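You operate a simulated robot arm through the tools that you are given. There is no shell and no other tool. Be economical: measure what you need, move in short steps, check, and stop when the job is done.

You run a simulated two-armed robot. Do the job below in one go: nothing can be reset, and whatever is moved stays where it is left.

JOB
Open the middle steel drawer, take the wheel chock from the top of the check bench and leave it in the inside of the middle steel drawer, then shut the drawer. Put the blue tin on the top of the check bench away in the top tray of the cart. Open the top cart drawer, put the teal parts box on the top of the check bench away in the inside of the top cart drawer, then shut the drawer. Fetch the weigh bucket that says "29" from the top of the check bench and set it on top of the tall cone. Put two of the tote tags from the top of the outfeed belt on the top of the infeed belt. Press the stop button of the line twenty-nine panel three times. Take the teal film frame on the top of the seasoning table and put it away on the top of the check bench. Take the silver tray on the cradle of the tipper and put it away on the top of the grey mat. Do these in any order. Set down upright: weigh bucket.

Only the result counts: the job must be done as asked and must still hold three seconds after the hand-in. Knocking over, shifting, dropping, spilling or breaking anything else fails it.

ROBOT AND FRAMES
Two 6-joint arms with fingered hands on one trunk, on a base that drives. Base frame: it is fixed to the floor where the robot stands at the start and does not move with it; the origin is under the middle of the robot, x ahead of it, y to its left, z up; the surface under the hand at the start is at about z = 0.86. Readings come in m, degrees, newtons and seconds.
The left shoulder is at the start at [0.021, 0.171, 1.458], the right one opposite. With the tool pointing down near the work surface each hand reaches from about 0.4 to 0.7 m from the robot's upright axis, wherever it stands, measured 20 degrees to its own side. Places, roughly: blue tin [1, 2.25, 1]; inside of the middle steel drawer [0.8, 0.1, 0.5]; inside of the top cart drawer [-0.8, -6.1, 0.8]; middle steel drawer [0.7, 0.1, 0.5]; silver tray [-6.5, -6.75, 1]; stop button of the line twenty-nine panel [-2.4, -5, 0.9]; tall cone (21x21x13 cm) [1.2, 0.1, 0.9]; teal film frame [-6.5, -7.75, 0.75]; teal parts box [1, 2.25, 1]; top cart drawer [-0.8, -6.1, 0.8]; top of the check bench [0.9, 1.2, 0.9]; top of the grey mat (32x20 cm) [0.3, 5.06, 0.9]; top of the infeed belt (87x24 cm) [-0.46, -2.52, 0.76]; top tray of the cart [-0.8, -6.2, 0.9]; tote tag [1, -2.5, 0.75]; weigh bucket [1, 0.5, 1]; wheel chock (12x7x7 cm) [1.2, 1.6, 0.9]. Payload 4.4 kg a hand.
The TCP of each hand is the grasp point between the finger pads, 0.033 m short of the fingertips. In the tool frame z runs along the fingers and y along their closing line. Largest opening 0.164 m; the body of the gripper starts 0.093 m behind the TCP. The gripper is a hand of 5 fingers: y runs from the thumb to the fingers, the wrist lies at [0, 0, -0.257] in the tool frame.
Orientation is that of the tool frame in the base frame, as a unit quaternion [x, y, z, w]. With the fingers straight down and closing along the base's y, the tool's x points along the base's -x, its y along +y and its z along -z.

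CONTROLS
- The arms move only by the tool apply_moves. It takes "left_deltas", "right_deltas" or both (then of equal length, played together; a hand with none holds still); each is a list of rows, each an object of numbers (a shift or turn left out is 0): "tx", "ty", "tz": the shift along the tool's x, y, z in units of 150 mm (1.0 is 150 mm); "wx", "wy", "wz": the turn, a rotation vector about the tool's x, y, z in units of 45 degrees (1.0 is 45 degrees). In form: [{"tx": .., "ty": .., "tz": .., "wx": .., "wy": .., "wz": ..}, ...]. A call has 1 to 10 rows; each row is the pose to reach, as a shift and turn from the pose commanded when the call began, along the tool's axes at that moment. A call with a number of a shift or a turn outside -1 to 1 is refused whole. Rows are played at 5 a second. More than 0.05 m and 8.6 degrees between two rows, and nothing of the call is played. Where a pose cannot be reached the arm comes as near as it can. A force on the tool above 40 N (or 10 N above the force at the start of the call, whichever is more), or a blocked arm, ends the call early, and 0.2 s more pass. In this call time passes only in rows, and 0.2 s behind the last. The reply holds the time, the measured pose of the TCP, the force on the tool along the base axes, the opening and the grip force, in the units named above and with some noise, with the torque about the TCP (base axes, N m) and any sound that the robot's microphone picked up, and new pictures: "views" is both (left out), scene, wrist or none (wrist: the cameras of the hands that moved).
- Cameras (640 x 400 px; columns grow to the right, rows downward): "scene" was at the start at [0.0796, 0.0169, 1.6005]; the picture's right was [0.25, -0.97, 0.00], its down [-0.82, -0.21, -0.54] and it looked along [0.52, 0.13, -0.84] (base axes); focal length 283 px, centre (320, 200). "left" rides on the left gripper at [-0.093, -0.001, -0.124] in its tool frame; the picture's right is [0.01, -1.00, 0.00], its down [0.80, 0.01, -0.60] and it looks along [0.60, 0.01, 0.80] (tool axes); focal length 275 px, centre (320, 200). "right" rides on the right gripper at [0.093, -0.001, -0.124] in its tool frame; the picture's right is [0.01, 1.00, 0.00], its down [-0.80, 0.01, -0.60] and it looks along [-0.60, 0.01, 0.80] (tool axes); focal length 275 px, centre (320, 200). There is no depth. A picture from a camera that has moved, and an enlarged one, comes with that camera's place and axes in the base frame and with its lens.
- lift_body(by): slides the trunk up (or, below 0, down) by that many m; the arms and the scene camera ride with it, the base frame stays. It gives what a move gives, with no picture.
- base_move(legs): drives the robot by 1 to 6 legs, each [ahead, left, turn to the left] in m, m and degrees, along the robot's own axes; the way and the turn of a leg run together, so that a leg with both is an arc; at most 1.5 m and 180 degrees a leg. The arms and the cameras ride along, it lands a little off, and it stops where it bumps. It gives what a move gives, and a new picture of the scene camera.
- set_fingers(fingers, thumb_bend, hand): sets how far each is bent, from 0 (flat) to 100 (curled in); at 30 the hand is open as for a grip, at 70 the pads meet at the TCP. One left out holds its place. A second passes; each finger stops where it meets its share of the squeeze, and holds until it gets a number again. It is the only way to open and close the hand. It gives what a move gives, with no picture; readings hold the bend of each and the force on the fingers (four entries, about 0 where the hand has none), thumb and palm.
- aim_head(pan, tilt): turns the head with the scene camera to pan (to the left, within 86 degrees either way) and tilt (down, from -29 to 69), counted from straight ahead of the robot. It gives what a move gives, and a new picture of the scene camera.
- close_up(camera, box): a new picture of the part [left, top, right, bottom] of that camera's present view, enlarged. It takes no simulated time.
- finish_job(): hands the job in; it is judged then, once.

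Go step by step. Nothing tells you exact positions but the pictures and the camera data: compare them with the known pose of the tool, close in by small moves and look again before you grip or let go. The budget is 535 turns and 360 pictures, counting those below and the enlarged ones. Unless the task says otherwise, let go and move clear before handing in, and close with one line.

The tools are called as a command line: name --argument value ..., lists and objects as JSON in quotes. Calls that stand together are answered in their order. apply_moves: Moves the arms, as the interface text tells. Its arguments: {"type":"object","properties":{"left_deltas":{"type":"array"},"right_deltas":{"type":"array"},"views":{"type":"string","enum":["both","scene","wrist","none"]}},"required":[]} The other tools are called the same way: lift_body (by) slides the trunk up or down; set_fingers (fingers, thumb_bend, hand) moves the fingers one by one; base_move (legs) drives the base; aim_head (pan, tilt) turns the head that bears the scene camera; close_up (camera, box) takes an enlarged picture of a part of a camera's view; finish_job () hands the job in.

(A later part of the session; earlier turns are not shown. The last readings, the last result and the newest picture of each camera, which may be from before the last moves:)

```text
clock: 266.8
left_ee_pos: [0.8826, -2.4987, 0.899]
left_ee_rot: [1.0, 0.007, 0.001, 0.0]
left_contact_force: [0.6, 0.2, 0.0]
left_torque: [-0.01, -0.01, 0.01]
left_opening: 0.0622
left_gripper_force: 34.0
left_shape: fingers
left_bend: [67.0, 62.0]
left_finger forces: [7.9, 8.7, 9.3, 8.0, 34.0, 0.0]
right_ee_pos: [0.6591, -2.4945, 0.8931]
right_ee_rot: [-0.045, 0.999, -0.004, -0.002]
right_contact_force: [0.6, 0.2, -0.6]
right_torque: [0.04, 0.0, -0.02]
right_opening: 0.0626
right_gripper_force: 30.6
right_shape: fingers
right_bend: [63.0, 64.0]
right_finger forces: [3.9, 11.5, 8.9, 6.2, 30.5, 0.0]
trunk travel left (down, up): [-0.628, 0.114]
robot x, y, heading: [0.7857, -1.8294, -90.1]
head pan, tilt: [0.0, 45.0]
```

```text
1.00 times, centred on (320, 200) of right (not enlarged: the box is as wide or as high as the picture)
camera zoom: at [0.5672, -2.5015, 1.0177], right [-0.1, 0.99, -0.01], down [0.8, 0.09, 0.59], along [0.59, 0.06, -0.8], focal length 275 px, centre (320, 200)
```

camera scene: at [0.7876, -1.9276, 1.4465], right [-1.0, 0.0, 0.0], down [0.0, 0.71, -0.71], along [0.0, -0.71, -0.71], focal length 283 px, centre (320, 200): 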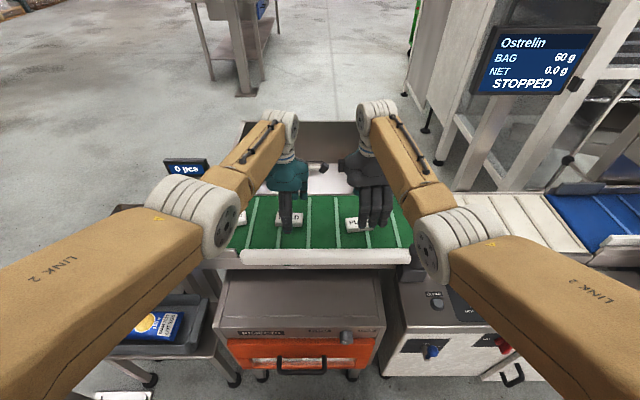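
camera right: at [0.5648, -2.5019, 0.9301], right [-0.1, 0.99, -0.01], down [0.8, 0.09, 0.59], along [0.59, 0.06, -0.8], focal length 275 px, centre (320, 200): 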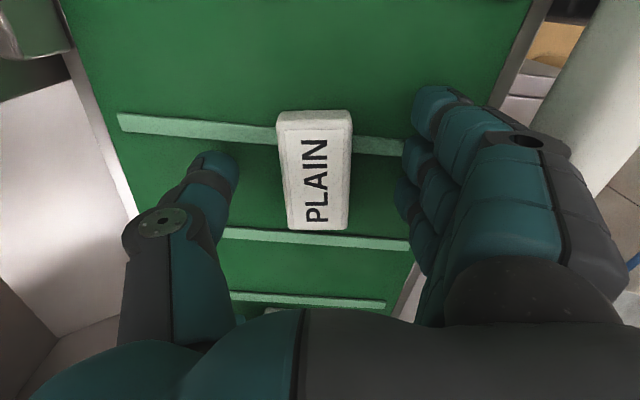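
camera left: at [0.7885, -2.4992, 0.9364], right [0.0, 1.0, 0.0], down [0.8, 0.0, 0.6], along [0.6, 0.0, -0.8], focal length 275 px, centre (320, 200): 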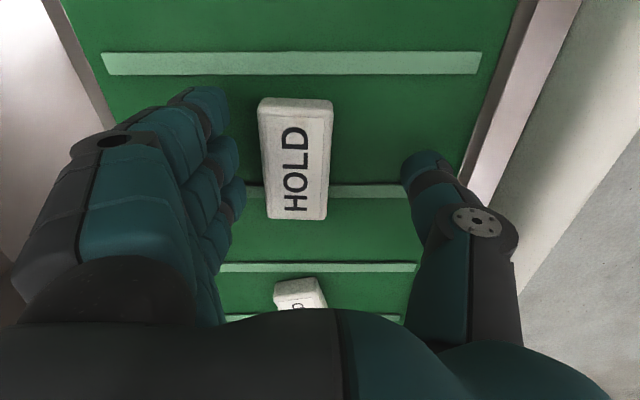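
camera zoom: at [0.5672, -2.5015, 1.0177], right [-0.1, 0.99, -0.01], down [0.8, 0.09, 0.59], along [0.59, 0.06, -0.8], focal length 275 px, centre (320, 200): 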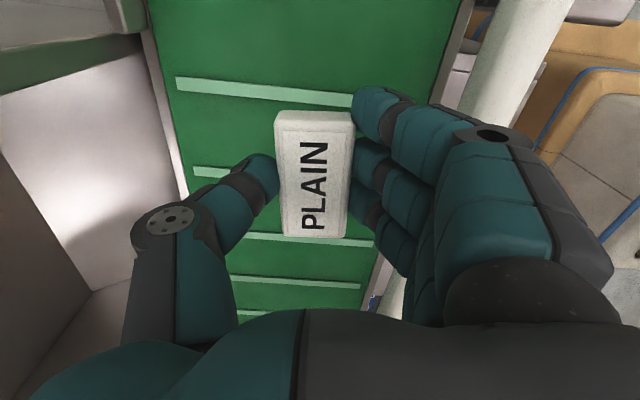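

Both tags are held (HOLD and PLAIN). I'll carry them over to the exposed right part of the blue infeed belt.

lift_body --by 0.1

base_move --legs '[[-0.5, 0, 0], [0, -1.42, 0]]'

aim_head --pan 0 --tilt 38

```text
clock: 268.1
left_ee_pos: [0.8834, -2.4985, 0.9989]
left_ee_rot: [1.0, 0.008, 0.0, 0.001]
left_contact_force: [0.2, 0.0, -0.7]
left_torque: [0.0, -0.02, 0.04]
left_opening: 0.0624
left_gripper_force: 33.8
left_shape: fingers
left_bend: [67.0, 62.0]
left_finger forces: [7.9, 8.5, 9.3, 8.1, 34.0, 0.0]
right_ee_pos: [0.6594, -2.4948, 0.9925]
right_ee_rot: [-0.045, 0.999, -0.003, -0.004]
right_contact_force: [-0.6, 0.1, 0.4]
right_torque: [0.03, 0.03, 0.02]
right_opening: 0.0622
right_gripper_force: 30.7
right_shape: fingers
right_bend: [63.0, 64.0]
right_finger forces: [3.8, 11.5, 8.9, 6.2, 30.5, 0.1]
trunk travel left (down, up): [-0.728, 0.014]
robot x, y, heading: [0.7853, -1.8338, -89.9]
head pan, tilt: [0.0, 45.0]
```

```text
clock: 277.6
left_ee_pos: [-0.5148, -2.0069, 0.9995]
left_ee_rot: [1.0, 0.007, 0.001, 0.001]
left_contact_force: [-0.3, -0.5, -0.2]
left_torque: [0.0, -0.03, 0.0]
left_opening: 0.0625
left_gripper_force: 34.0
left_shape: fingers
left_bend: [67.0, 62.0]
left_finger forces: [7.8, 8.5, 9.3, 8.1, 33.9, 0.1]
right_ee_pos: [-0.7409, -2.0029, 0.9958]
right_ee_rot: [-0.045, 0.999, -0.005, -0.003]
right_contact_force: [-0.4, 0.5, -0.2]
right_torque: [0.0, -0.01, -0.01]
right_opening: 0.0623
right_gripper_force: 30.3
right_shape: fingers
right_bend: [63.0, 64.0]
right_finger forces: [3.8, 11.6, 8.9, 6.2, 30.4, 0.1]
trunk travel left (down, up): [-0.728, 0.014]
robot x, y, heading: [-0.6101, -1.3389, -90.1]
head pan, tilt: [0.0, 45.0]
camera scene: at [-0.611, -1.4319, 1.6346], right [-1.0, 0.0, 0.0], down [0.0, 0.71, -0.71], along [0.0, -0.71, -0.71], focal length 283 px, centre (320, 200)
```

scene: 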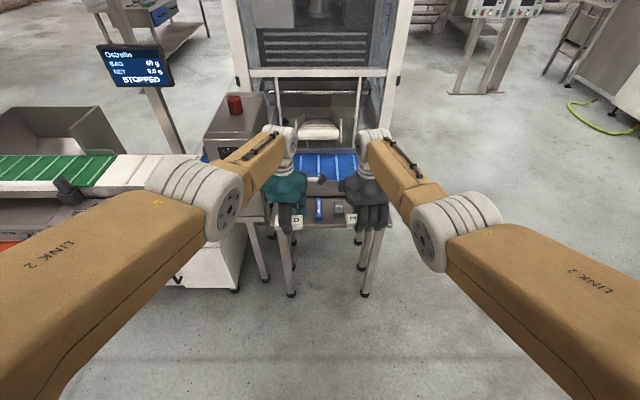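

```text
clock: 278.3
left_ee_pos: [-0.5142, -2.0077, 0.9994]
left_ee_rot: [1.0, 0.006, 0.0, 0.002]
left_contact_force: [0.5, -0.5, -0.5]
left_torque: [0.0, -0.01, 0.01]
left_opening: 0.0622
left_gripper_force: 33.5
left_shape: fingers
left_bend: [67.0, 62.0]
left_finger forces: [7.9, 8.6, 9.3, 8.1, 34.0, 0.0]
right_ee_pos: [-0.7413, -2.0036, 0.9951]
right_ee_rot: [-0.044, 0.999, -0.004, -0.003]
right_contact_force: [0.5, -0.3, -0.6]
right_torque: [-0.03, 0.01, 0.0]
right_opening: 0.0622
right_gripper_force: 30.5
right_shape: fingers
right_bend: [63.0, 64.0]
right_finger forces: [3.9, 11.6, 8.9, 6.3, 30.5, 0.0]
trunk travel left (down, up): [-0.728, 0.014]
robot x, y, heading: [-0.6105, -1.3382, -90.3]
head pan, tilt: [0.0, 38.0]
camera scene: at [-0.6106, -1.4369, 1.6448], right [-1.0, 0.0, 0.0], down [0.0, 0.62, -0.79], along [0.0, -0.79, -0.62], focal length 283 px, centre (320, 200)
```

scene: 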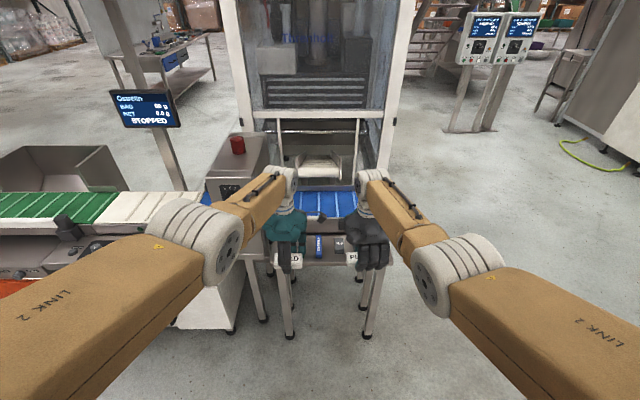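

base_move --legs '[[0, -0.05, 0], [0.495, 0, 0]]'

close_up --camera "left" --box '[0, 0, 640, 400]'

```text
clock: 281.7
left_ee_pos: [-0.5651, -2.4966, 0.9992]
left_ee_rot: [1.0, 0.008, 0.0, 0.001]
left_contact_force: [0.1, 0.4, -0.7]
left_torque: [-0.01, -0.02, 0.0]
left_opening: 0.0623
left_gripper_force: 33.8
left_shape: fingers
left_bend: [67.0, 62.0]
left_finger forces: [7.9, 8.6, 9.3, 8.1, 34.0, 0.1]
right_ee_pos: [-0.7905, -2.4922, 0.9944]
right_ee_rot: [-0.044, 0.999, -0.004, -0.004]
right_contact_force: [-0.4, -0.8, -0.1]
right_torque: [0.04, 0.02, 0.02]
right_opening: 0.0624
right_gripper_force: 30.7
right_shape: fingers
right_bend: [63.0, 64.0]
right_finger forces: [3.8, 11.6, 8.9, 6.1, 30.5, 0.0]
trunk travel left (down, up): [-0.728, 0.014]
robot x, y, heading: [-0.6605, -1.8298, -90.2]
head pan, tilt: [0.0, 38.0]
camera scene: at [-0.6609, -1.9265, 1.6448], right [-1.0, 0.0, 0.0], down [0.0, 0.62, -0.79], along [0.0, -0.79, -0.62], focal length 283 px, centre (320, 200)
```

scene: 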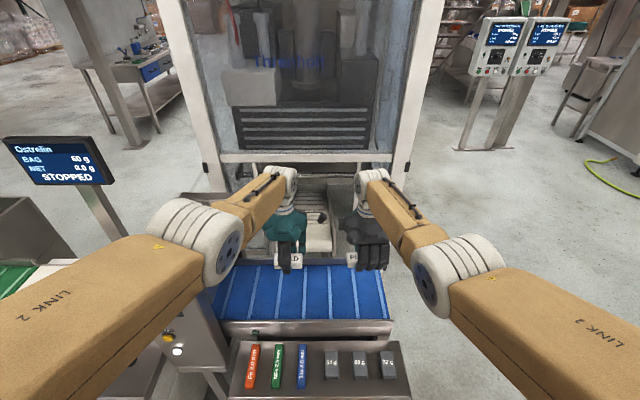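

```text
1.00 times, centred on (320, 200) of left (not enlarged: the box is as wide or as high as the picture)
camera zoom: at [-0.6585, -2.4957, 1.1243], right [0.0, 1.0, 0.0], down [0.8, 0.0, 0.6], along [0.6, 0.0, -0.8], focal length 275 px, centre (320, 200)
```

zoom: 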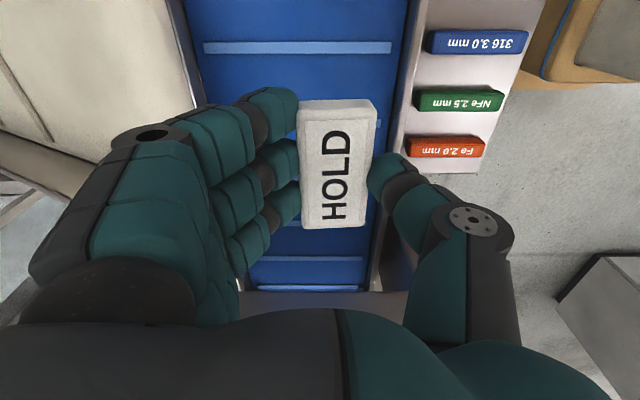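

base_move --legs '[[0.025, 0, 0]]'

lift_body --by -0.185

close_up --camera "left" --box '[0, 0, 640, 400]'

close_up --camera "right" --box '[0, 0, 640, 400]'

```text
clock: 282.5
left_ee_pos: [-0.565, -2.5206, 1.0006]
left_ee_rot: [1.0, 0.009, 0.0, 0.001]
left_contact_force: [0.0, 0.2, -0.8]
left_torque: [-0.01, 0.01, 0.0]
left_opening: 0.0624
left_gripper_force: 34.0
left_shape: fingers
left_bend: [67.0, 62.0]
left_finger forces: [7.9, 8.5, 9.3, 8.1, 34.0, 0.1]
right_ee_pos: [-0.7893, -2.5156, 0.9947]
right_ee_rot: [-0.043, 0.999, -0.004, -0.003]
right_contact_force: [-0.1, 0.3, 0.2]
right_torque: [-0.02, -0.02, 0.01]
right_opening: 0.0622
right_gripper_force: 30.6
right_shape: fingers
right_bend: [63.0, 64.0]
right_finger forces: [3.7, 11.6, 8.9, 6.2, 30.6, 0.1]
trunk travel left (down, up): [-0.728, 0.014]
robot x, y, heading: [-0.6618, -1.8539, -90.0]
head pan, tilt: [0.0, 38.0]
camera scene: at [-0.6609, -1.9494, 1.645], right [-1.0, 0.0, 0.0], down [0.0, 0.62, -0.79], along [0.0, -0.79, -0.62], focal length 283 px, centre (320, 200)
```

scene: 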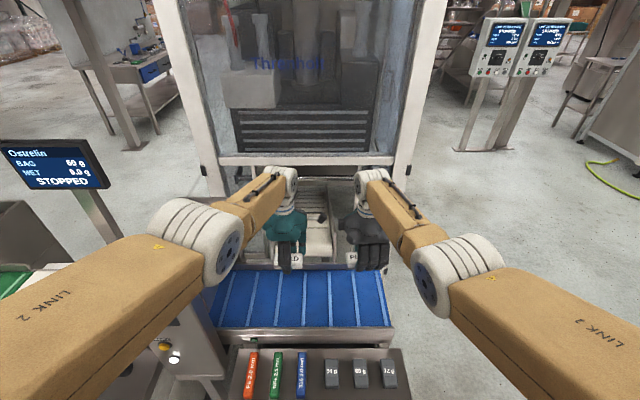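

```text
clock: 284.5
left_ee_pos: [-0.5651, -2.5206, 0.8152]
left_ee_rot: [1.0, 0.008, 0.0, 0.001]
left_contact_force: [0.1, -0.2, -0.2]
left_torque: [0.02, 0.0, -0.01]
left_opening: 0.0624
left_gripper_force: 34.0
left_shape: fingers
left_bend: [67.0, 62.0]
left_finger forces: [8.0, 8.7, 9.4, 8.1, 34.0, 0.0]
right_ee_pos: [-0.7908, -2.5164, 0.8095]
right_ee_rot: [-0.045, 0.999, -0.004, -0.004]
right_contact_force: [-0.3, -0.1, -0.9]
right_torque: [0.0, 0.01, -0.01]
right_opening: 0.0627
right_gripper_force: 30.2
right_shape: fingers
right_bend: [63.0, 64.0]
right_finger forces: [3.9, 11.6, 8.9, 6.1, 30.5, 0.0]
trunk travel left (down, up): [-0.543, 0.199]
robot x, y, heading: [-0.6633, -1.8536, -90.2]
head pan, tilt: [0.0, 38.0]
```

```text
1.00 times, centred on (320, 200) of left (not enlarged: the box is as wide or as high as the picture)
camera zoom: at [-0.6589, -2.5196, 0.9399], right [0.0, 1.0, 0.0], down [0.8, 0.0, 0.6], along [0.6, 0.0, -0.8], focal length 275 px, centre (320, 200)
```

zoom: 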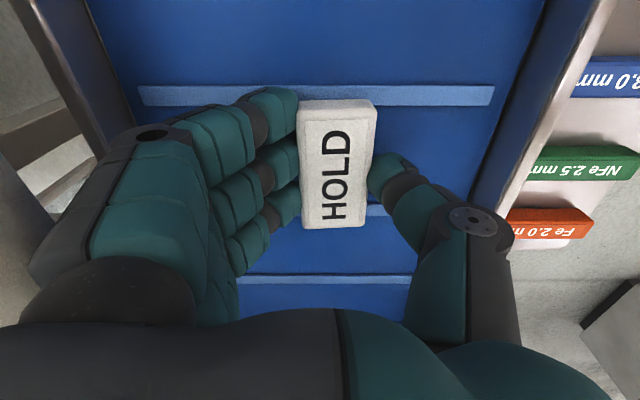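

```text
1.00 times, centred on (320, 200) of right (not enlarged: the box is as wide or as high as the picture)
camera zoom: at [-0.8818, -2.523, 0.9338], right [-0.1, 0.99, -0.01], down [0.8, 0.09, 0.59], along [0.59, 0.05, -0.8], focal length 275 px, centre (320, 200)
```

zoom: 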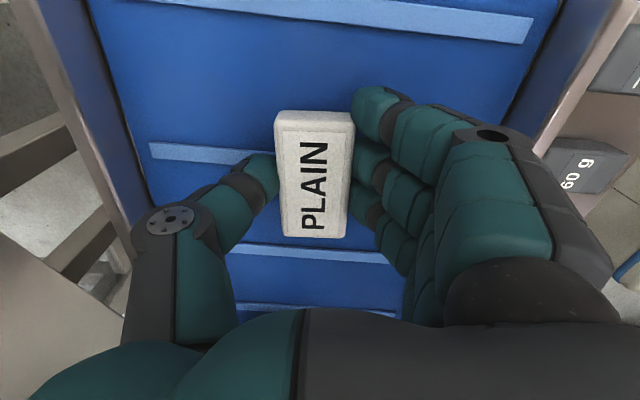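

Both tags are over the belt. Lowering the last centimetre.

lift_body --by -0.01

lift_body --by -0.004

```text
clock: 285.1
left_ee_pos: [-0.5643, -2.5203, 0.8059]
left_ee_rot: [1.0, 0.009, 0.0, 0.002]
left_contact_force: [0.3, -0.4, 0.5]
left_torque: [-0.01, -0.01, 0.01]
left_opening: 0.0622
left_gripper_force: 33.5
left_shape: fingers
left_bend: [67.0, 62.0]
left_finger forces: [7.9, 8.6, 9.3, 8.1, 34.0, 0.0]
right_ee_pos: [-0.7915, -2.516, 0.8009]
right_ee_rot: [-0.045, 0.999, -0.004, -0.003]
right_contact_force: [-2.1, 5.1, 13.1]
right_torque: [0.3, -0.33, 0.16]
right_opening: 0.0624
right_gripper_force: 37.7
right_shape: fingers
right_bend: [63.0, 64.0]
right_finger forces: [3.9, 11.9, 9.6, 13.7, 36.0, 0.1]
trunk travel left (down, up): [-0.533, 0.209]
robot x, y, heading: [-0.6662, -1.8532, -89.8]
head pan, tilt: [0.0, 38.0]
```

```text
clock: 285.6
left_ee_pos: [-0.5659, -2.5182, 0.8052]
left_ee_rot: [1.0, 0.007, -0.001, 0.004]
left_contact_force: [-0.9, -0.9, 3.3]
left_torque: [0.04, 0.06, 0.02]
left_opening: 0.0624
left_gripper_force: 34.4
left_shape: fingers
left_bend: [67.0, 62.0]
left_finger forces: [8.3, 8.9, 9.8, 8.2, 33.5, 0.0]
right_ee_pos: [-0.7905, -2.5155, 0.8007]
right_ee_rot: [-0.045, 0.999, -0.006, -0.003]
right_contact_force: [-5.0, 8.3, 37.9]
right_torque: [1.43, -1.32, 0.46]
right_opening: 0.0624
right_gripper_force: 51.3
right_shape: fingers
right_bend: [64.0, 64.0]
right_finger forces: [4.0, 12.3, 12.8, 39.0, 34.4, 0.0]
trunk travel left (down, up): [-0.529, 0.213]
robot x, y, heading: [-0.6645, -1.8522, -89.9]
head pan, tilt: [0.0, 38.0]
```

Both touch the belt. Opening both hands, then rising.

set_fingers --hand "right" --fingers 45 --thumb_bend 45

set_fingers --hand "left" --fingers 45 --thumb_bend 45

lift_body --by 0.2

base_move --legs '[[-0.5, 0, 0]]'

close_up --camera "scene" --box '[200, 150, 420, 300]'

```text
clock: 286.6
left_ee_pos: [-0.5652, -2.5192, 0.8041]
left_ee_rot: [1.0, 0.008, 0.0, 0.003]
left_contact_force: [-1.8, 1.3, 16.2]
left_torque: [0.56, 0.04, 0.04]
left_opening: 0.0625
left_gripper_force: 34.7
left_shape: fingers
left_bend: [67.0, 63.0]
left_finger forces: [8.1, 8.8, 9.3, 8.1, 35.3, 0.0]
right_ee_pos: [-0.7876, -2.5208, 0.8036]
right_ee_rot: [-0.045, 0.999, -0.013, -0.003]
right_contact_force: [0.7, -21.5, 36.6]
right_torque: [1.21, -1.37, -0.88]
right_opening: 0.1079
right_gripper_force: 18.0
right_shape: fingers
right_bend: [51.0, 45.0]
right_finger forces: [0.0, 0.0, 3.6, 32.2, 0.1, 0.0]
trunk travel left (down, up): [-0.529, 0.213]
robot x, y, heading: [-0.6646, -1.8538, -90.1]
head pan, tilt: [0.0, 38.0]
```

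```text
clock: 287.6
left_ee_pos: [-0.5641, -2.5205, 0.8035]
left_ee_rot: [1.0, 0.008, 0.0, 0.003]
left_contact_force: [3.0, -10.2, 23.1]
left_torque: [1.21, -0.12, -0.23]
left_opening: 0.1141
left_gripper_force: 11.2
left_shape: fingers
left_bend: [45.0, 47.0]
left_finger forces: [0.0, 0.0, 0.1, 0.0, 23.0, 0.0]
right_ee_pos: [-0.7874, -2.5211, 0.8042]
right_ee_rot: [-0.046, 0.999, -0.012, -0.003]
right_contact_force: [0.3, -19.6, 37.4]
right_torque: [1.46, -1.46, -0.77]
right_opening: 0.1096
right_gripper_force: 18.9
right_shape: fingers
right_bend: [50.0, 45.0]
right_finger forces: [0.0, 0.1, 3.2, 34.6, 0.0, 0.0]
trunk travel left (down, up): [-0.529, 0.213]
robot x, y, heading: [-0.6595, -1.8541, -90.1]
head pan, tilt: [0.0, 38.0]
```

```text
clock: 289.8
left_ee_pos: [-0.5655, -2.5212, 1.0006]
left_ee_rot: [1.0, 0.008, 0.0, 0.001]
left_contact_force: [-0.7, 0.3, -1.0]
left_torque: [0.0, -0.01, 0.0]
left_opening: 0.1189
left_gripper_force: 0.0
left_shape: fingers
left_bend: [45.0, 45.0]
left_finger forces: [0.1, 0.0, 0.1, 0.1, 0.1, 0.1]
right_ee_pos: [-0.7895, -2.5174, 0.9953]
right_ee_rot: [-0.044, 0.999, -0.004, -0.003]
right_contact_force: [0.0, 0.2, 0.1]
right_torque: [-0.03, -0.02, 0.0]
right_opening: 0.1197
right_gripper_force: 0.2
right_shape: fingers
right_bend: [45.0, 45.0]
right_finger forces: [0.0, 0.0, 0.0, 0.0, 0.1, 0.0]
trunk travel left (down, up): [-0.729, 0.013]
robot x, y, heading: [-0.6604, -1.8493, -90.2]
head pan, tilt: [0.0, 38.0]
```

```text
clock: 292.8
left_ee_pos: [-0.572, -2.0186, 1.0006]
left_ee_rot: [1.0, 0.001, 0.001, 0.001]
left_contact_force: [0.4, 0.6, -0.2]
left_torque: [-0.02, -0.01, -0.02]
left_opening: 0.1192
left_gripper_force: 0.0
left_shape: fingers
left_bend: [45.0, 45.0]
left_finger forces: [0.0, 0.0, 0.0, 0.0, 0.0, 0.0]
right_ee_pos: [-0.7956, -2.011, 0.9964]
right_ee_rot: [-0.037, 0.999, -0.004, -0.002]
right_contact_force: [-0.4, 0.2, 0.4]
right_torque: [-0.02, 0.04, 0.02]
right_opening: 0.1197
right_gripper_force: 0.2
right_shape: fingers
right_bend: [45.0, 45.0]
right_finger forces: [0.0, 0.1, 0.1, 0.0, 0.1, 0.1]
trunk travel left (down, up): [-0.729, 0.013]
robot x, y, heading: [-0.6563, -1.3501, -90.7]
head pan, tilt: [0.0, 38.0]
camera scene: at [-0.6585, -1.4459, 1.6459], right [-1.0, 0.01, 0.0], down [0.01, 0.62, -0.79], along [-0.01, -0.79, -0.62], focal length 283 px, centre (320, 200)
```

scene: 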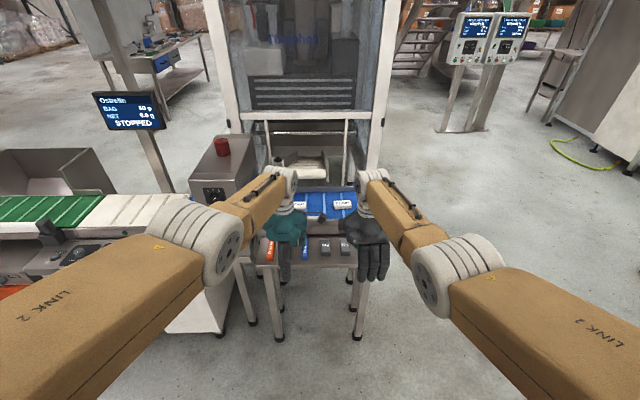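

```text
2.67 times, centred on (310, 225) of scene
camera zoom: at [-0.6585, -1.4459, 1.6459], right [-1.0, 0.01, 0.0], down [0.01, 0.62, -0.79], along [-0.01, -0.79, -0.62], focal length 754 px, centre (347, 133)
```

zoom: 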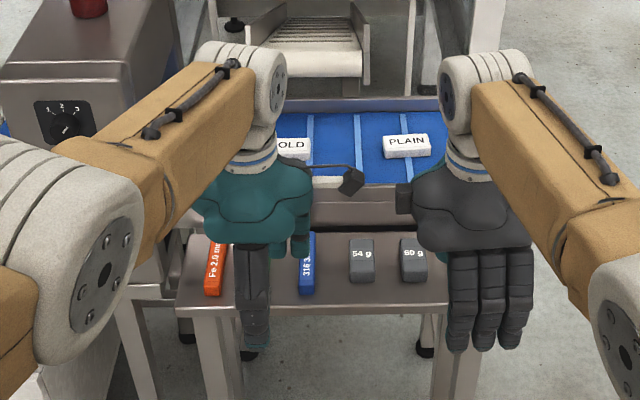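

Both tags rest on the infeed belt. Next the line panels visible to the right; I'll drive over and look.

base_move --legs '[[0, -1.5, 0], [0, -0.2, 0], [1.4, 0, 0], [0.5, 0, 0]]'

aim_head --pan 0 --tilt 20

```text
clock: 310.6
left_ee_pos: [-2.3369, -3.9045, 1.0006]
left_ee_rot: [1.0, -0.007, -0.001, 0.001]
left_contact_force: [0.1, 0.5, -0.5]
left_torque: [0.03, 0.01, -0.02]
left_opening: 0.119
left_gripper_force: 0.0
left_shape: fingers
left_bend: [45.0, 45.0]
left_finger forces: [0.1, 0.1, 0.0, 0.0, 0.0, 0.1]
right_ee_pos: [-2.5628, -3.8942, 0.9952]
right_ee_rot: [-0.03, 1.0, -0.003, -0.004]
right_contact_force: [-0.5, 0.1, 0.0]
right_torque: [0.05, 0.0, -0.01]
right_opening: 0.1198
right_gripper_force: 0.1
right_shape: fingers
right_bend: [45.0, 45.0]
right_finger forces: [0.0, 0.0, 0.1, 0.0, 0.1, 0.0]
trunk travel left (down, up): [-0.729, 0.013]
robot x, y, heading: [-2.4134, -3.2363, -91.7]
head pan, tilt: [0.0, 38.0]
camera scene: at [-2.4169, -3.3324, 1.6458], right [-1.0, 0.03, 0.0], down [0.02, 0.62, -0.79], along [-0.02, -0.79, -0.62], focal length 283 px, centre (320, 200)
```

scene: 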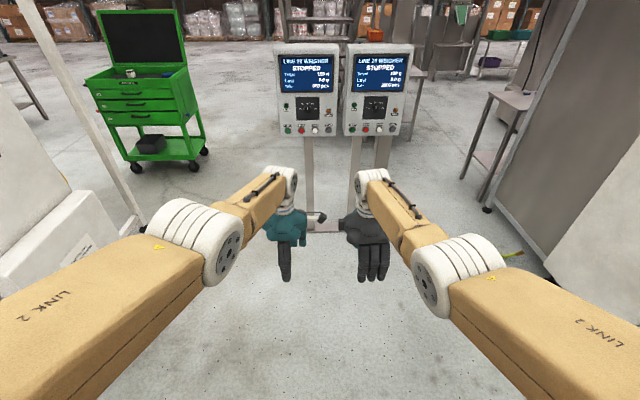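

```text
clock: 311.4
left_ee_pos: [-2.3375, -3.9047, 1.0015]
left_ee_rot: [1.0, -0.006, 0.001, 0.001]
left_contact_force: [-0.3, 0.3, 1.0]
left_torque: [-0.04, 0.0, -0.02]
left_opening: 0.1189
left_gripper_force: 0.0
left_shape: fingers
left_bend: [45.0, 45.0]
left_finger forces: [0.0, 0.0, 0.0, 0.0, 0.1, 0.0]
right_ee_pos: [-2.562, -3.8936, 0.9963]
right_ee_rot: [-0.03, 1.0, -0.003, -0.003]
right_contact_force: [0.4, 0.0, 0.1]
right_torque: [-0.03, 0.0, 0.03]
right_opening: 0.1197
right_gripper_force: 0.1
right_shape: fingers
right_bend: [45.0, 45.0]
right_finger forces: [0.0, 0.0, 0.0, 0.0, 0.1, 0.1]
trunk travel left (down, up): [-0.729, 0.013]
robot x, y, heading: [-2.4134, -3.2367, -91.7]
head pan, tilt: [0.0, 20.0]
camera scene: at [-2.4171, -3.3382, 1.6742], right [-1.0, 0.03, 0.0], down [0.01, 0.34, -0.94], along [-0.03, -0.94, -0.34], focal length 283 px, centre (320, 200)
```

scene: 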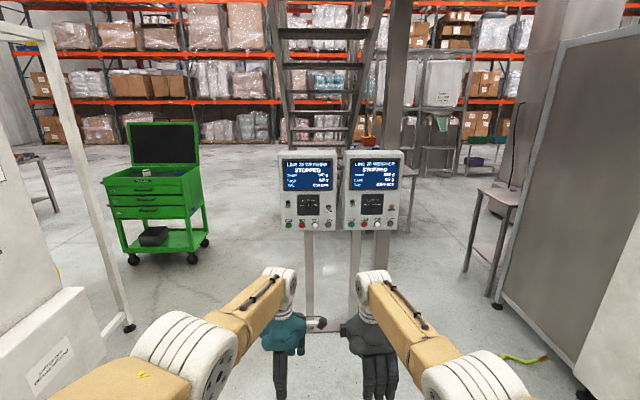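

close_up --camera "scene" --box '[270, 140, 420, 240]'

close_up --camera "scene" --box '[100, 115, 220, 270]'

```text
4.00 times, centred on (345, 190) of scene
camera zoom: at [-2.4171, -3.3382, 1.6742], right [-1.0, 0.03, 0.0], down [0.01, 0.34, -0.94], along [-0.03, -0.94, -0.34], focal length 1130 px, centre (220, 240)
```

zoom: 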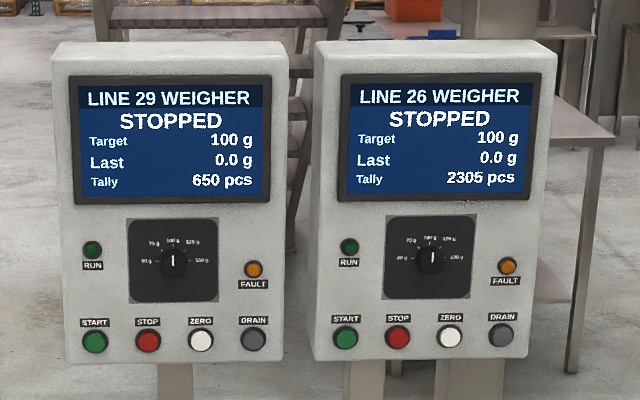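

```text
2.58 times, centred on (160, 192) of scene
camera zoom: at [-2.4171, -3.3382, 1.6742], right [-1.0, 0.03, 0.0], down [0.01, 0.34, -0.94], along [-0.03, -0.94, -0.34], focal length 729 px, centre (733, 219)
```

zoom: 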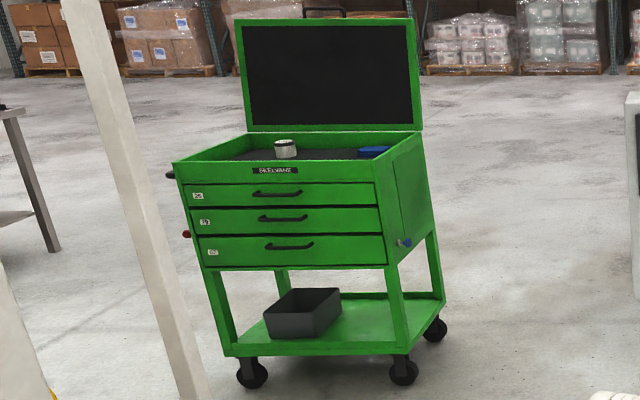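

Line 29's panel is the left one, STOP is the red button near [-2.354,-5.0,0.9]. I'll form a pointer with the right thumb (fingers curled, thumb straight), pitched forward.

set_fingers --hand "right" --fingers 100 --thumb_bend 0

apply_moves --right_deltas '[{"wx": 0.17}, {"wx": 0.34}, {"wx": 0.5}, {"wx": 0.67}, {"wx": 0.84}, {"wx": 1}]' --left_deltas '[{"ty": -0.17}, {"ty": -0.34}, {"ty": -0.5}, {"ty": -0.67}, {"ty": -0.84}, {"ty": -1}]' --views "none"

base_move --legs '[[0.6, 0.15, 1.7]]'

aim_head --pan -10 --tilt 38

```text
clock: 312.4
left_ee_pos: [-2.3389, -3.904, 1.0017]
left_ee_rot: [1.0, -0.007, 0.0, 0.0]
left_contact_force: [-0.2, -0.3, -0.7]
left_torque: [0.0, 0.0, 0.0]
left_opening: 0.119
left_gripper_force: 0.1
left_shape: fingers
left_bend: [45.0, 45.0]
left_finger forces: [0.0, 0.0, 0.0, 0.1, 0.1, 0.0]
right_ee_pos: [-2.5629, -3.8927, 0.9955]
right_ee_rot: [-0.03, 1.0, -0.004, -0.004]
right_contact_force: [0.1, 0.1, -0.2]
right_torque: [0.02, 0.0, 0.0]
right_opening: 0.0951
right_gripper_force: 0.2
right_shape: fingers
right_bend: [100.0, 1.0]
right_finger forces: [0.0, 0.0, 0.0, 0.1, 0.0, 0.0]
trunk travel left (down, up): [-0.729, 0.013]
robot x, y, heading: [-2.4127, -3.2337, -91.6]
head pan, tilt: [0.0, 20.0]
```

```text
clock: 313.8
left_ee_pos: [-2.3301, -3.7577, 1.0028]
left_ee_rot: [1.0, -0.007, 0.005, 0.005]
left_contact_force: [0.0, 0.7, 0.4]
left_torque: [-0.06, -0.02, -0.02]
left_opening: 0.119
left_gripper_force: 0.1
left_shape: fingers
left_bend: [45.0, 45.0]
left_finger forces: [0.0, 0.1, 0.1, 0.0, 0.0, 0.1]
right_ee_pos: [-2.5489, -3.9167, 0.9852]
right_ee_rot: [-0.014, 0.922, -0.387, 0.001]
right_contact_force: [1.0, -1.4, 1.3]
right_torque: [0.01, 0.03, 0.02]
right_opening: 0.0948
right_gripper_force: 0.1
right_shape: fingers
right_bend: [100.0, 0.0]
right_finger forces: [0.0, 0.1, 0.0, 0.0, 0.0, 0.0]
right hand out of reach, approached as far as the arm can: row 3, 4, 5, 6
trunk travel left (down, up): [-0.729, 0.013]
robot x, y, heading: [-2.4152, -3.2359, -91.7]
head pan, tilt: [0.0, 20.0]
```

```text
clock: 317.2
left_ee_pos: [-2.1703, -4.3445, 0.9989]
left_ee_rot: [1.0, 0.013, 0.004, 0.001]
left_contact_force: [-1.0, -0.1, -0.1]
left_torque: [0.0, 0.0, -0.03]
left_opening: 0.1192
left_gripper_force: 0.2
left_shape: fingers
left_bend: [45.0, 45.0]
left_finger forces: [0.0, 0.0, 0.1, 0.0, 0.0, 0.1]
right_ee_pos: [-2.3818, -4.5146, 0.9839]
right_ee_rot: [-0.031, 0.922, -0.385, 0.008]
right_contact_force: [-0.3, 0.0, 0.0]
right_torque: [0.02, -0.01, -0.01]
right_opening: 0.0948
right_gripper_force: 0.0
right_shape: fingers
right_bend: [100.0, 0.0]
right_finger forces: [0.1, 0.0, 0.0, 0.1, 0.0, 0.1]
trunk travel left (down, up): [-0.729, 0.013]
robot x, y, heading: [-2.275, -3.8246, -89.4]
head pan, tilt: [0.0, 20.0]
camera scene: at [-2.2723, -3.9297, 1.6742], right [-1.0, -0.01, 0.0], down [0.0, 0.34, -0.94], along [0.01, -0.94, -0.34], focal length 283 px, centre (320, 200)
```

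scene: 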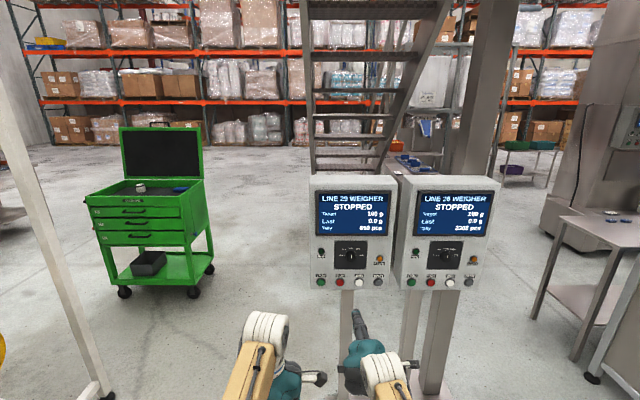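

```text
clock: 318.1
left_ee_pos: [-2.1676, -4.3432, 0.999]
left_ee_rot: [1.0, 0.015, 0.005, 0.002]
left_contact_force: [0.6, 0.3, -0.5]
left_torque: [-0.03, 0.02, 0.0]
left_opening: 0.1191
left_gripper_force: 0.1
left_shape: fingers
left_bend: [45.0, 45.0]
left_finger forces: [0.1, 0.1, 0.1, 0.0, 0.0, 0.1]
right_ee_pos: [-2.381, -4.5132, 0.984]
right_ee_rot: [-0.032, 0.922, -0.385, 0.01]
right_contact_force: [0.8, -0.1, -0.6]
right_torque: [-0.03, 0.02, -0.02]
right_opening: 0.095
right_gripper_force: 0.1
right_shape: fingers
right_bend: [100.0, 0.0]
right_finger forces: [0.0, 0.0, 0.0, 0.0, 0.0, 0.1]
trunk travel left (down, up): [-0.729, 0.013]
robot x, y, heading: [-2.2759, -3.8279, -89.6]
head pan, tilt: [-10.0, 38.0]
camera scene: at [-2.2876, -3.9208, 1.646], right [-0.99, 0.16, 0.0], down [0.1, 0.61, -0.79], along [-0.13, -0.78, -0.62], focal length 283 px, centre (320, 200)
```

scene: 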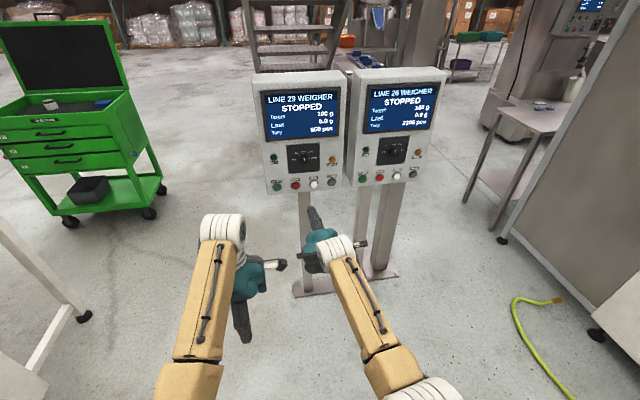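

close_up --camera "scene" --box '[250, 130, 370, 250]'

close_up --camera "right" --box '[0, 0, 640, 400]'

```text
3.33 times, centred on (310, 190) of scene
camera zoom: at [-2.2876, -3.9208, 1.646], right [-0.99, 0.16, 0.0], down [0.1, 0.61, -0.79], along [-0.13, -0.78, -0.62], focal length 942 px, centre (353, 233)
```

zoom: 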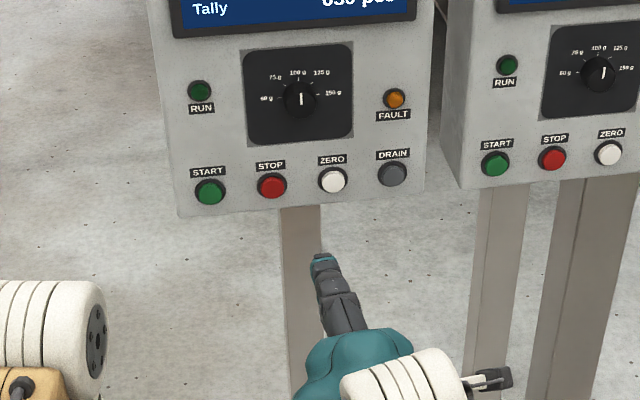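

```text
1.00 times, centred on (320, 200) of right (not enlarged: the box is as wide or as high as the picture)
camera zoom: at [-2.4795, -4.4305, 1.0729], right [-0.06, 0.7, -0.71], down [0.77, 0.49, 0.41], along [0.63, -0.52, -0.57], focal length 275 px, centre (320, 200)
```

zoom: 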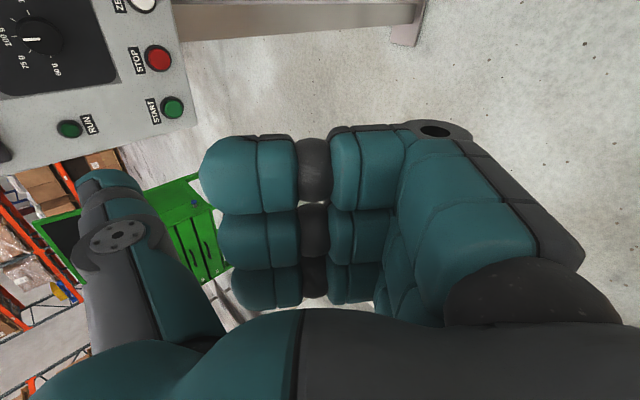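

STOP button triangulated at [-2.353,-4.976,0.906]; thumb tip at [-2.376,-4.62,1.066]. Lowering and approaching.

lift_body --by -0.16

base_move --legs '[[0.3, 0.023, 0]]'

close_up --camera "right" --box '[0, 0, 400, 250]'

close_up --camera "scene" --box '[220, 160, 380, 260]'

```text
clock: 319.9
left_ee_pos: [-2.1671, -4.3437, 0.8395]
left_ee_rot: [1.0, 0.015, 0.005, 0.001]
left_contact_force: [-0.5, -0.2, -0.4]
left_torque: [-0.03, 0.0, 0.0]
left_opening: 0.1192
left_gripper_force: 0.0
left_shape: fingers
left_bend: [45.0, 45.0]
left_finger forces: [0.1, 0.1, 0.0, 0.0, 0.1, 0.0]
right_ee_pos: [-2.3814, -4.5151, 0.8257]
right_ee_rot: [-0.032, 0.922, -0.385, 0.009]
right_contact_force: [1.0, 0.6, 0.5]
right_torque: [0.01, 0.01, 0.0]
right_opening: 0.0947
right_gripper_force: 0.0
right_shape: fingers
right_bend: [100.0, 0.0]
right_finger forces: [0.0, 0.0, 0.0, 0.0, 0.0, 0.0]
trunk travel left (down, up): [-0.569, 0.173]
robot x, y, heading: [-2.275, -3.8236, -89.5]
head pan, tilt: [-10.0, 38.0]
```

```text
clock: 322.0
left_ee_pos: [-2.1412, -4.6514, 0.839]
left_ee_rot: [1.0, 0.016, 0.005, 0.0]
left_contact_force: [-0.1, -0.7, 1.2]
left_torque: [0.05, 0.0, 0.04]
left_opening: 0.1192
left_gripper_force: 0.0
left_shape: fingers
left_bend: [45.0, 45.0]
left_finger forces: [0.1, 0.0, 0.1, 0.1, 0.0, 0.1]
right_ee_pos: [-2.3531, -4.8207, 0.8237]
right_ee_rot: [-0.033, 0.922, -0.385, 0.01]
right_contact_force: [0.1, -0.7, 0.5]
right_torque: [0.0, 0.03, 0.01]
right_opening: 0.0949
right_gripper_force: 0.0
right_shape: fingers
right_bend: [100.0, 0.0]
right_finger forces: [0.0, 0.0, 0.0, 0.0, 0.0, 0.0]
trunk travel left (down, up): [-0.569, 0.173]
robot x, y, heading: [-2.2534, -4.1317, -89.0]
head pan, tilt: [-10.0, 38.0]
camera scene: at [-2.2613, -4.2319, 1.4857], right [-0.99, 0.16, 0.0], down [0.1, 0.61, -0.79], along [-0.13, -0.78, -0.62], focal length 283 px, centre (320, 200)
```

scene: 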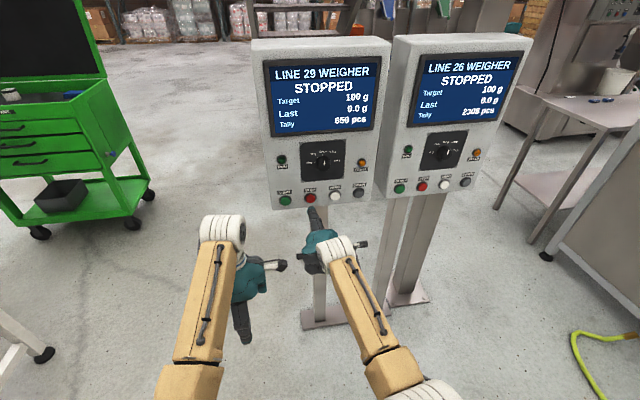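

```text
1.60 times, centred on (200, 125) of right
camera zoom: at [-2.4518, -4.7386, 0.9121], right [-0.07, 0.7, -0.71], down [0.77, 0.49, 0.41], along [0.63, -0.52, -0.57], focal length 440 px, centre (512, 320)
```

zoom: 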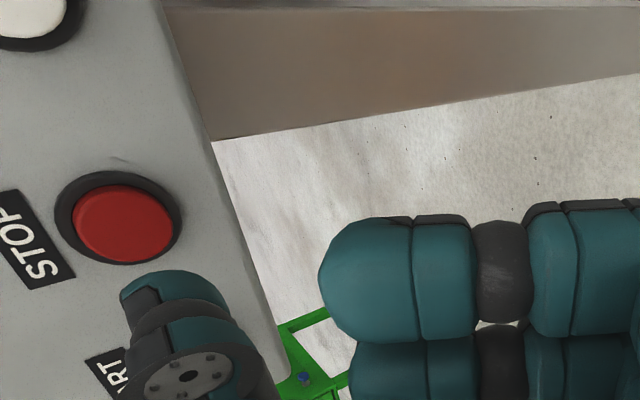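

```text
4.00 times, centred on (300, 210) of scene
camera zoom: at [-2.2613, -4.2319, 1.4857], right [-0.99, 0.16, 0.0], down [0.1, 0.61, -0.79], along [-0.13, -0.78, -0.62], focal length 1130 px, centre (400, 160)
```

zoom: 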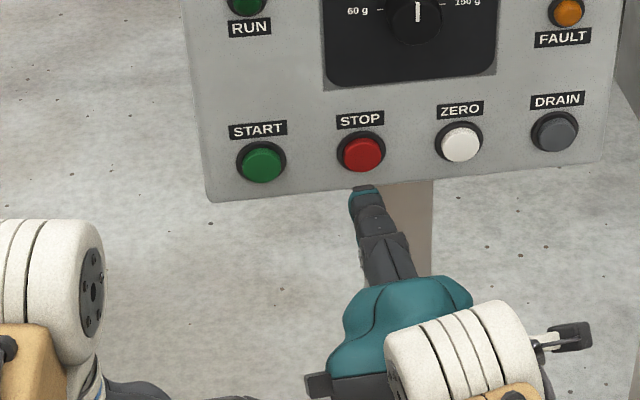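

Tip is 5 cm in front of STOP and aligned. First press: push in and come back.

apply_moves --right_deltas '[{"tx": 0.04, "ty": -0.1, "tz": 0.1}, {"tx": 0.053, "ty": -0.2, "tz": 0.203}]' --views "none"

apply_moves --right_deltas '[{"ty": -0.03, "tz": 0.03}, {"ty": -0.06, "tz": 0.06}, {"ty": -0.06, "tz": 0.06}]' --views "none"

close_up --camera "right" --box '[0, 0, 400, 250]'

```text
clock: 322.6
left_ee_pos: [-2.1394, -4.6501, 0.8387]
left_ee_rot: [1.0, 0.015, 0.005, 0.002]
left_contact_force: [-0.6, -0.4, 0.0]
left_torque: [-0.03, -0.02, 0.0]
left_opening: 0.1192
left_gripper_force: 0.1
left_shape: fingers
left_bend: [45.0, 45.0]
left_finger forces: [0.0, 0.1, 0.0, 0.1, 0.0, 0.1]
right_ee_pos: [-2.3595, -4.8643, 0.8232]
right_ee_rot: [-0.034, 0.922, -0.385, 0.01]
right_contact_force: [-0.3, 0.5, 0.2]
right_torque: [-0.01, 0.03, -0.02]
right_opening: 0.0952
right_gripper_force: 0.0
right_shape: fingers
right_bend: [100.0, 0.0]
right_finger forces: [0.0, 0.0, 0.0, 0.0, 0.0, 0.0]
trunk travel left (down, up): [-0.569, 0.173]
robot x, y, heading: [-2.2493, -4.1351, -89.4]
head pan, tilt: [-10.0, 38.0]
```

```text
clock: 323.4
left_ee_pos: [-2.1405, -4.6496, 0.8406]
left_ee_rot: [1.0, 0.016, 0.005, 0.002]
left_contact_force: [-0.5, -0.1, -0.2]
left_torque: [-0.01, -0.02, 0.01]
left_opening: 0.1192
left_gripper_force: 0.1
left_shape: fingers
left_bend: [45.0, 45.0]
left_finger forces: [0.0, 0.0, 0.0, 0.1, 0.0, 0.1]
right_ee_pos: [-2.3586, -4.8754, 0.8237]
right_ee_rot: [-0.033, 0.923, -0.384, 0.01]
right_contact_force: [0.5, 12.9, -0.1]
right_torque: [-1.15, 0.04, 0.07]
right_opening: 0.095
right_gripper_force: 7.0
right_shape: fingers
right_bend: [100.0, 0.0]
right_finger forces: [0.0, 0.0, 0.0, 0.0, 13.4, 0.0]
trunk travel left (down, up): [-0.569, 0.173]
robot x, y, heading: [-2.2505, -4.1318, -89.6]
head pan, tilt: [-10.0, 38.0]
heard: click
```

```text
1.60 times, centred on (200, 125) of right
camera zoom: at [-2.4561, -4.7922, 0.9123], right [-0.07, 0.7, -0.71], down [0.77, 0.49, 0.41], along [0.63, -0.52, -0.57], focal length 440 px, centre (512, 320)
```

zoom: 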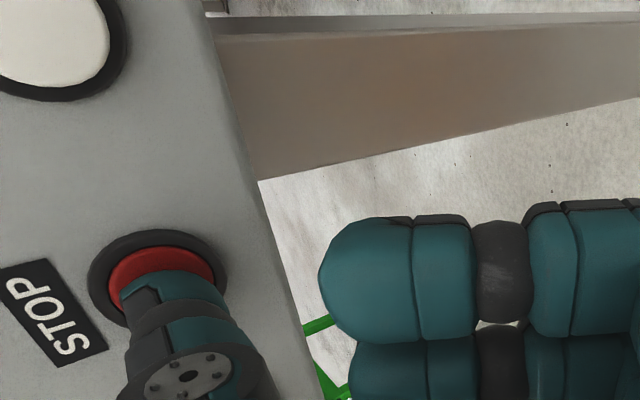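

One click heard: that is press one. Retract, then press again.

apply_moves --right_deltas '[{"ty": 0.07, "tz": -0.07}, {"ty": 0.16, "tz": -0.16}, {"ty": 0.16, "tz": -0.16}]' --views "none"

apply_moves --right_deltas '[{"ty": -0.07, "tz": 0.07}, {"ty": -0.13, "tz": 0.13}, {"ty": -0.16, "tz": 0.16}, {"ty": -0.16, "tz": 0.16}]' --views "none"

apply_moves --right_deltas '[{"ty": 0.07, "tz": -0.07}, {"ty": 0.16, "tz": -0.16}, {"ty": 0.16, "tz": -0.16}]' --views "none"

```text
clock: 324.2
left_ee_pos: [-2.1409, -4.6508, 0.8394]
left_ee_rot: [1.0, 0.016, 0.004, 0.002]
left_contact_force: [-0.2, 0.0, -0.3]
left_torque: [0.0, -0.01, 0.0]
left_opening: 0.1191
left_gripper_force: 0.0
left_shape: fingers
left_bend: [45.0, 45.0]
left_finger forces: [0.1, 0.0, 0.0, 0.0, 0.0, 0.0]
right_ee_pos: [-2.3606, -4.8438, 0.8236]
right_ee_rot: [-0.033, 0.922, -0.385, 0.009]
right_contact_force: [0.7, 0.1, -0.1]
right_torque: [0.0, -0.01, 0.0]
right_opening: 0.0947
right_gripper_force: 0.1
right_shape: fingers
right_bend: [100.0, 1.0]
right_finger forces: [0.0, 0.0, 0.0, 0.0, 0.0, 0.0]
trunk travel left (down, up): [-0.569, 0.173]
robot x, y, heading: [-2.2522, -4.1319, -89.6]
head pan, tilt: [-10.0, 38.0]
```

```text
clock: 325.2
left_ee_pos: [-2.14, -4.6507, 0.8408]
left_ee_rot: [1.0, 0.016, 0.005, 0.003]
left_contact_force: [0.6, 0.2, 0.7]
left_torque: [0.0, -0.02, -0.03]
left_opening: 0.1191
left_gripper_force: 0.0
left_shape: fingers
left_bend: [45.0, 45.0]
left_finger forces: [0.0, 0.1, 0.0, 0.0, 0.1, 0.0]
right_ee_pos: [-2.3593, -4.8746, 0.8229]
right_ee_rot: [-0.033, 0.923, -0.384, 0.01]
right_contact_force: [0.8, 13.3, 0.4]
right_torque: [-1.27, 0.08, 0.04]
right_opening: 0.095
right_gripper_force: 7.1
right_shape: fingers
right_bend: [100.0, 0.0]
right_finger forces: [0.0, 0.1, 0.1, 0.1, 13.9, 0.0]
trunk travel left (down, up): [-0.569, 0.173]
robot x, y, heading: [-2.2476, -4.1312, -89.3]
head pan, tilt: [-10.0, 38.0]
heard: click
```

```text
clock: 326.0
left_ee_pos: [-2.1417, -4.6498, 0.8395]
left_ee_rot: [1.0, 0.016, 0.004, 0.002]
left_contact_force: [-1.0, 0.3, -0.3]
left_torque: [0.02, -0.02, 0.01]
left_opening: 0.119
left_gripper_force: 0.0
left_shape: fingers
left_bend: [45.0, 45.0]
left_finger forces: [0.1, 0.0, 0.0, 0.0, 0.0, 0.1]
right_ee_pos: [-2.3607, -4.8431, 0.8218]
right_ee_rot: [-0.033, 0.922, -0.385, 0.009]
right_contact_force: [-0.1, 0.4, -0.3]
right_torque: [0.01, 0.03, -0.03]
right_opening: 0.0951
right_gripper_force: 0.1
right_shape: fingers
right_bend: [100.0, 1.0]
right_finger forces: [0.0, 0.1, 0.1, 0.0, 0.0, 0.1]
trunk travel left (down, up): [-0.569, 0.173]
robot x, y, heading: [-2.2463, -4.1347, -89.7]
head pan, tilt: [-10.0, 38.0]
```

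Second click. Third and last press, then withdraw.

apply_moves --right_deltas '[{"ty": -0.07, "tz": 0.07}, {"ty": -0.13, "tz": 0.13}, {"ty": -0.16, "tz": 0.16}, {"ty": -0.16, "tz": 0.16}]' --views "none"

apply_moves --right_deltas '[{"ty": 0.07, "tz": -0.07}, {"ty": 0.25, "tz": -0.25}, {"ty": 0.4, "tz": -0.4}]' --views "none"

base_move --legs '[[-0.4, 0, 0]]'

```text
clock: 327.0
left_ee_pos: [-2.1413, -4.6482, 0.8402]
left_ee_rot: [1.0, 0.016, 0.005, 0.002]
left_contact_force: [0.3, 0.4, -1.0]
left_torque: [0.02, 0.01, -0.01]
left_opening: 0.1192
left_gripper_force: 0.1
left_shape: fingers
left_bend: [45.0, 45.0]
left_finger forces: [0.0, 0.0, 0.1, 0.0, 0.0, 0.1]
right_ee_pos: [-2.3597, -4.874, 0.8237]
right_ee_rot: [-0.032, 0.923, -0.384, 0.01]
right_contact_force: [-1.1, 13.3, -0.1]
right_torque: [-1.16, -0.12, -0.18]
right_opening: 0.0951
right_gripper_force: 6.1
right_shape: fingers
right_bend: [100.0, 0.0]
right_finger forces: [0.0, 0.0, 0.1, 0.0, 12.9, 0.0]
trunk travel left (down, up): [-0.569, 0.173]
robot x, y, heading: [-2.2498, -4.1316, -89.1]
head pan, tilt: [-10.0, 38.0]
heard: click
```

```text
clock: 327.8
left_ee_pos: [-2.1395, -4.6506, 0.8379]
left_ee_rot: [1.0, 0.016, 0.005, 0.002]
left_contact_force: [-0.3, 0.5, -0.1]
left_torque: [0.03, -0.01, 0.01]
left_opening: 0.1192
left_gripper_force: 0.2
left_shape: fingers
left_bend: [45.0, 45.0]
left_finger forces: [0.0, 0.1, 0.0, 0.0, 0.0, 0.0]
right_ee_pos: [-2.3638, -4.8124, 0.8244]
right_ee_rot: [-0.028, 0.92, -0.391, 0.001]
right_contact_force: [-0.1, 0.2, 0.6]
right_torque: [-0.03, 0.03, 0.01]
right_opening: 0.095
right_gripper_force: 0.1
right_shape: fingers
right_bend: [100.0, 1.0]
right_finger forces: [0.0, 0.1, 0.0, 0.0, 0.0, 0.0]
right hand out of reach, approached as far as the arm can: row 3
trunk travel left (down, up): [-0.569, 0.173]
robot x, y, heading: [-2.2521, -4.1309, -89.4]
head pan, tilt: [-10.0, 38.0]
```

```text
clock: 330.3
left_ee_pos: [-2.1432, -4.2438, 0.8405]
left_ee_rot: [1.0, 0.018, 0.005, 0.001]
left_contact_force: [0.2, 0.6, 0.1]
left_torque: [-0.03, 0.02, -0.02]
left_opening: 0.119
left_gripper_force: 0.0
left_shape: fingers
left_bend: [45.0, 45.0]
left_finger forces: [0.1, 0.0, 0.0, 0.0, 0.0, 0.0]
right_ee_pos: [-2.3657, -4.4045, 0.8214]
right_ee_rot: [-0.03, 0.921, -0.388, 0.001]
right_contact_force: [0.3, 2.1, 0.2]
right_torque: [-0.07, 0.0, 0.05]
right_opening: 0.095
right_gripper_force: 0.1
right_shape: fingers
right_bend: [100.0, 1.0]
right_finger forces: [0.0, 0.1, 0.0, 0.1, 0.0, 0.0]
trunk travel left (down, up): [-0.569, 0.173]
robot x, y, heading: [-2.2529, -3.7279, -89.0]
head pan, tilt: [-10.0, 38.0]
camera scene: at [-2.2666, -3.825, 1.4859], right [-0.99, 0.16, 0.0], down [0.1, 0.61, -0.79], along [-0.12, -0.78, -0.62], focal length 283 px, centre (320, 200)
```

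scene: 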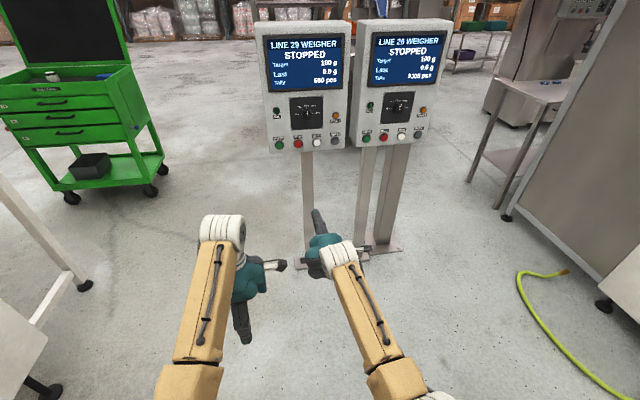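

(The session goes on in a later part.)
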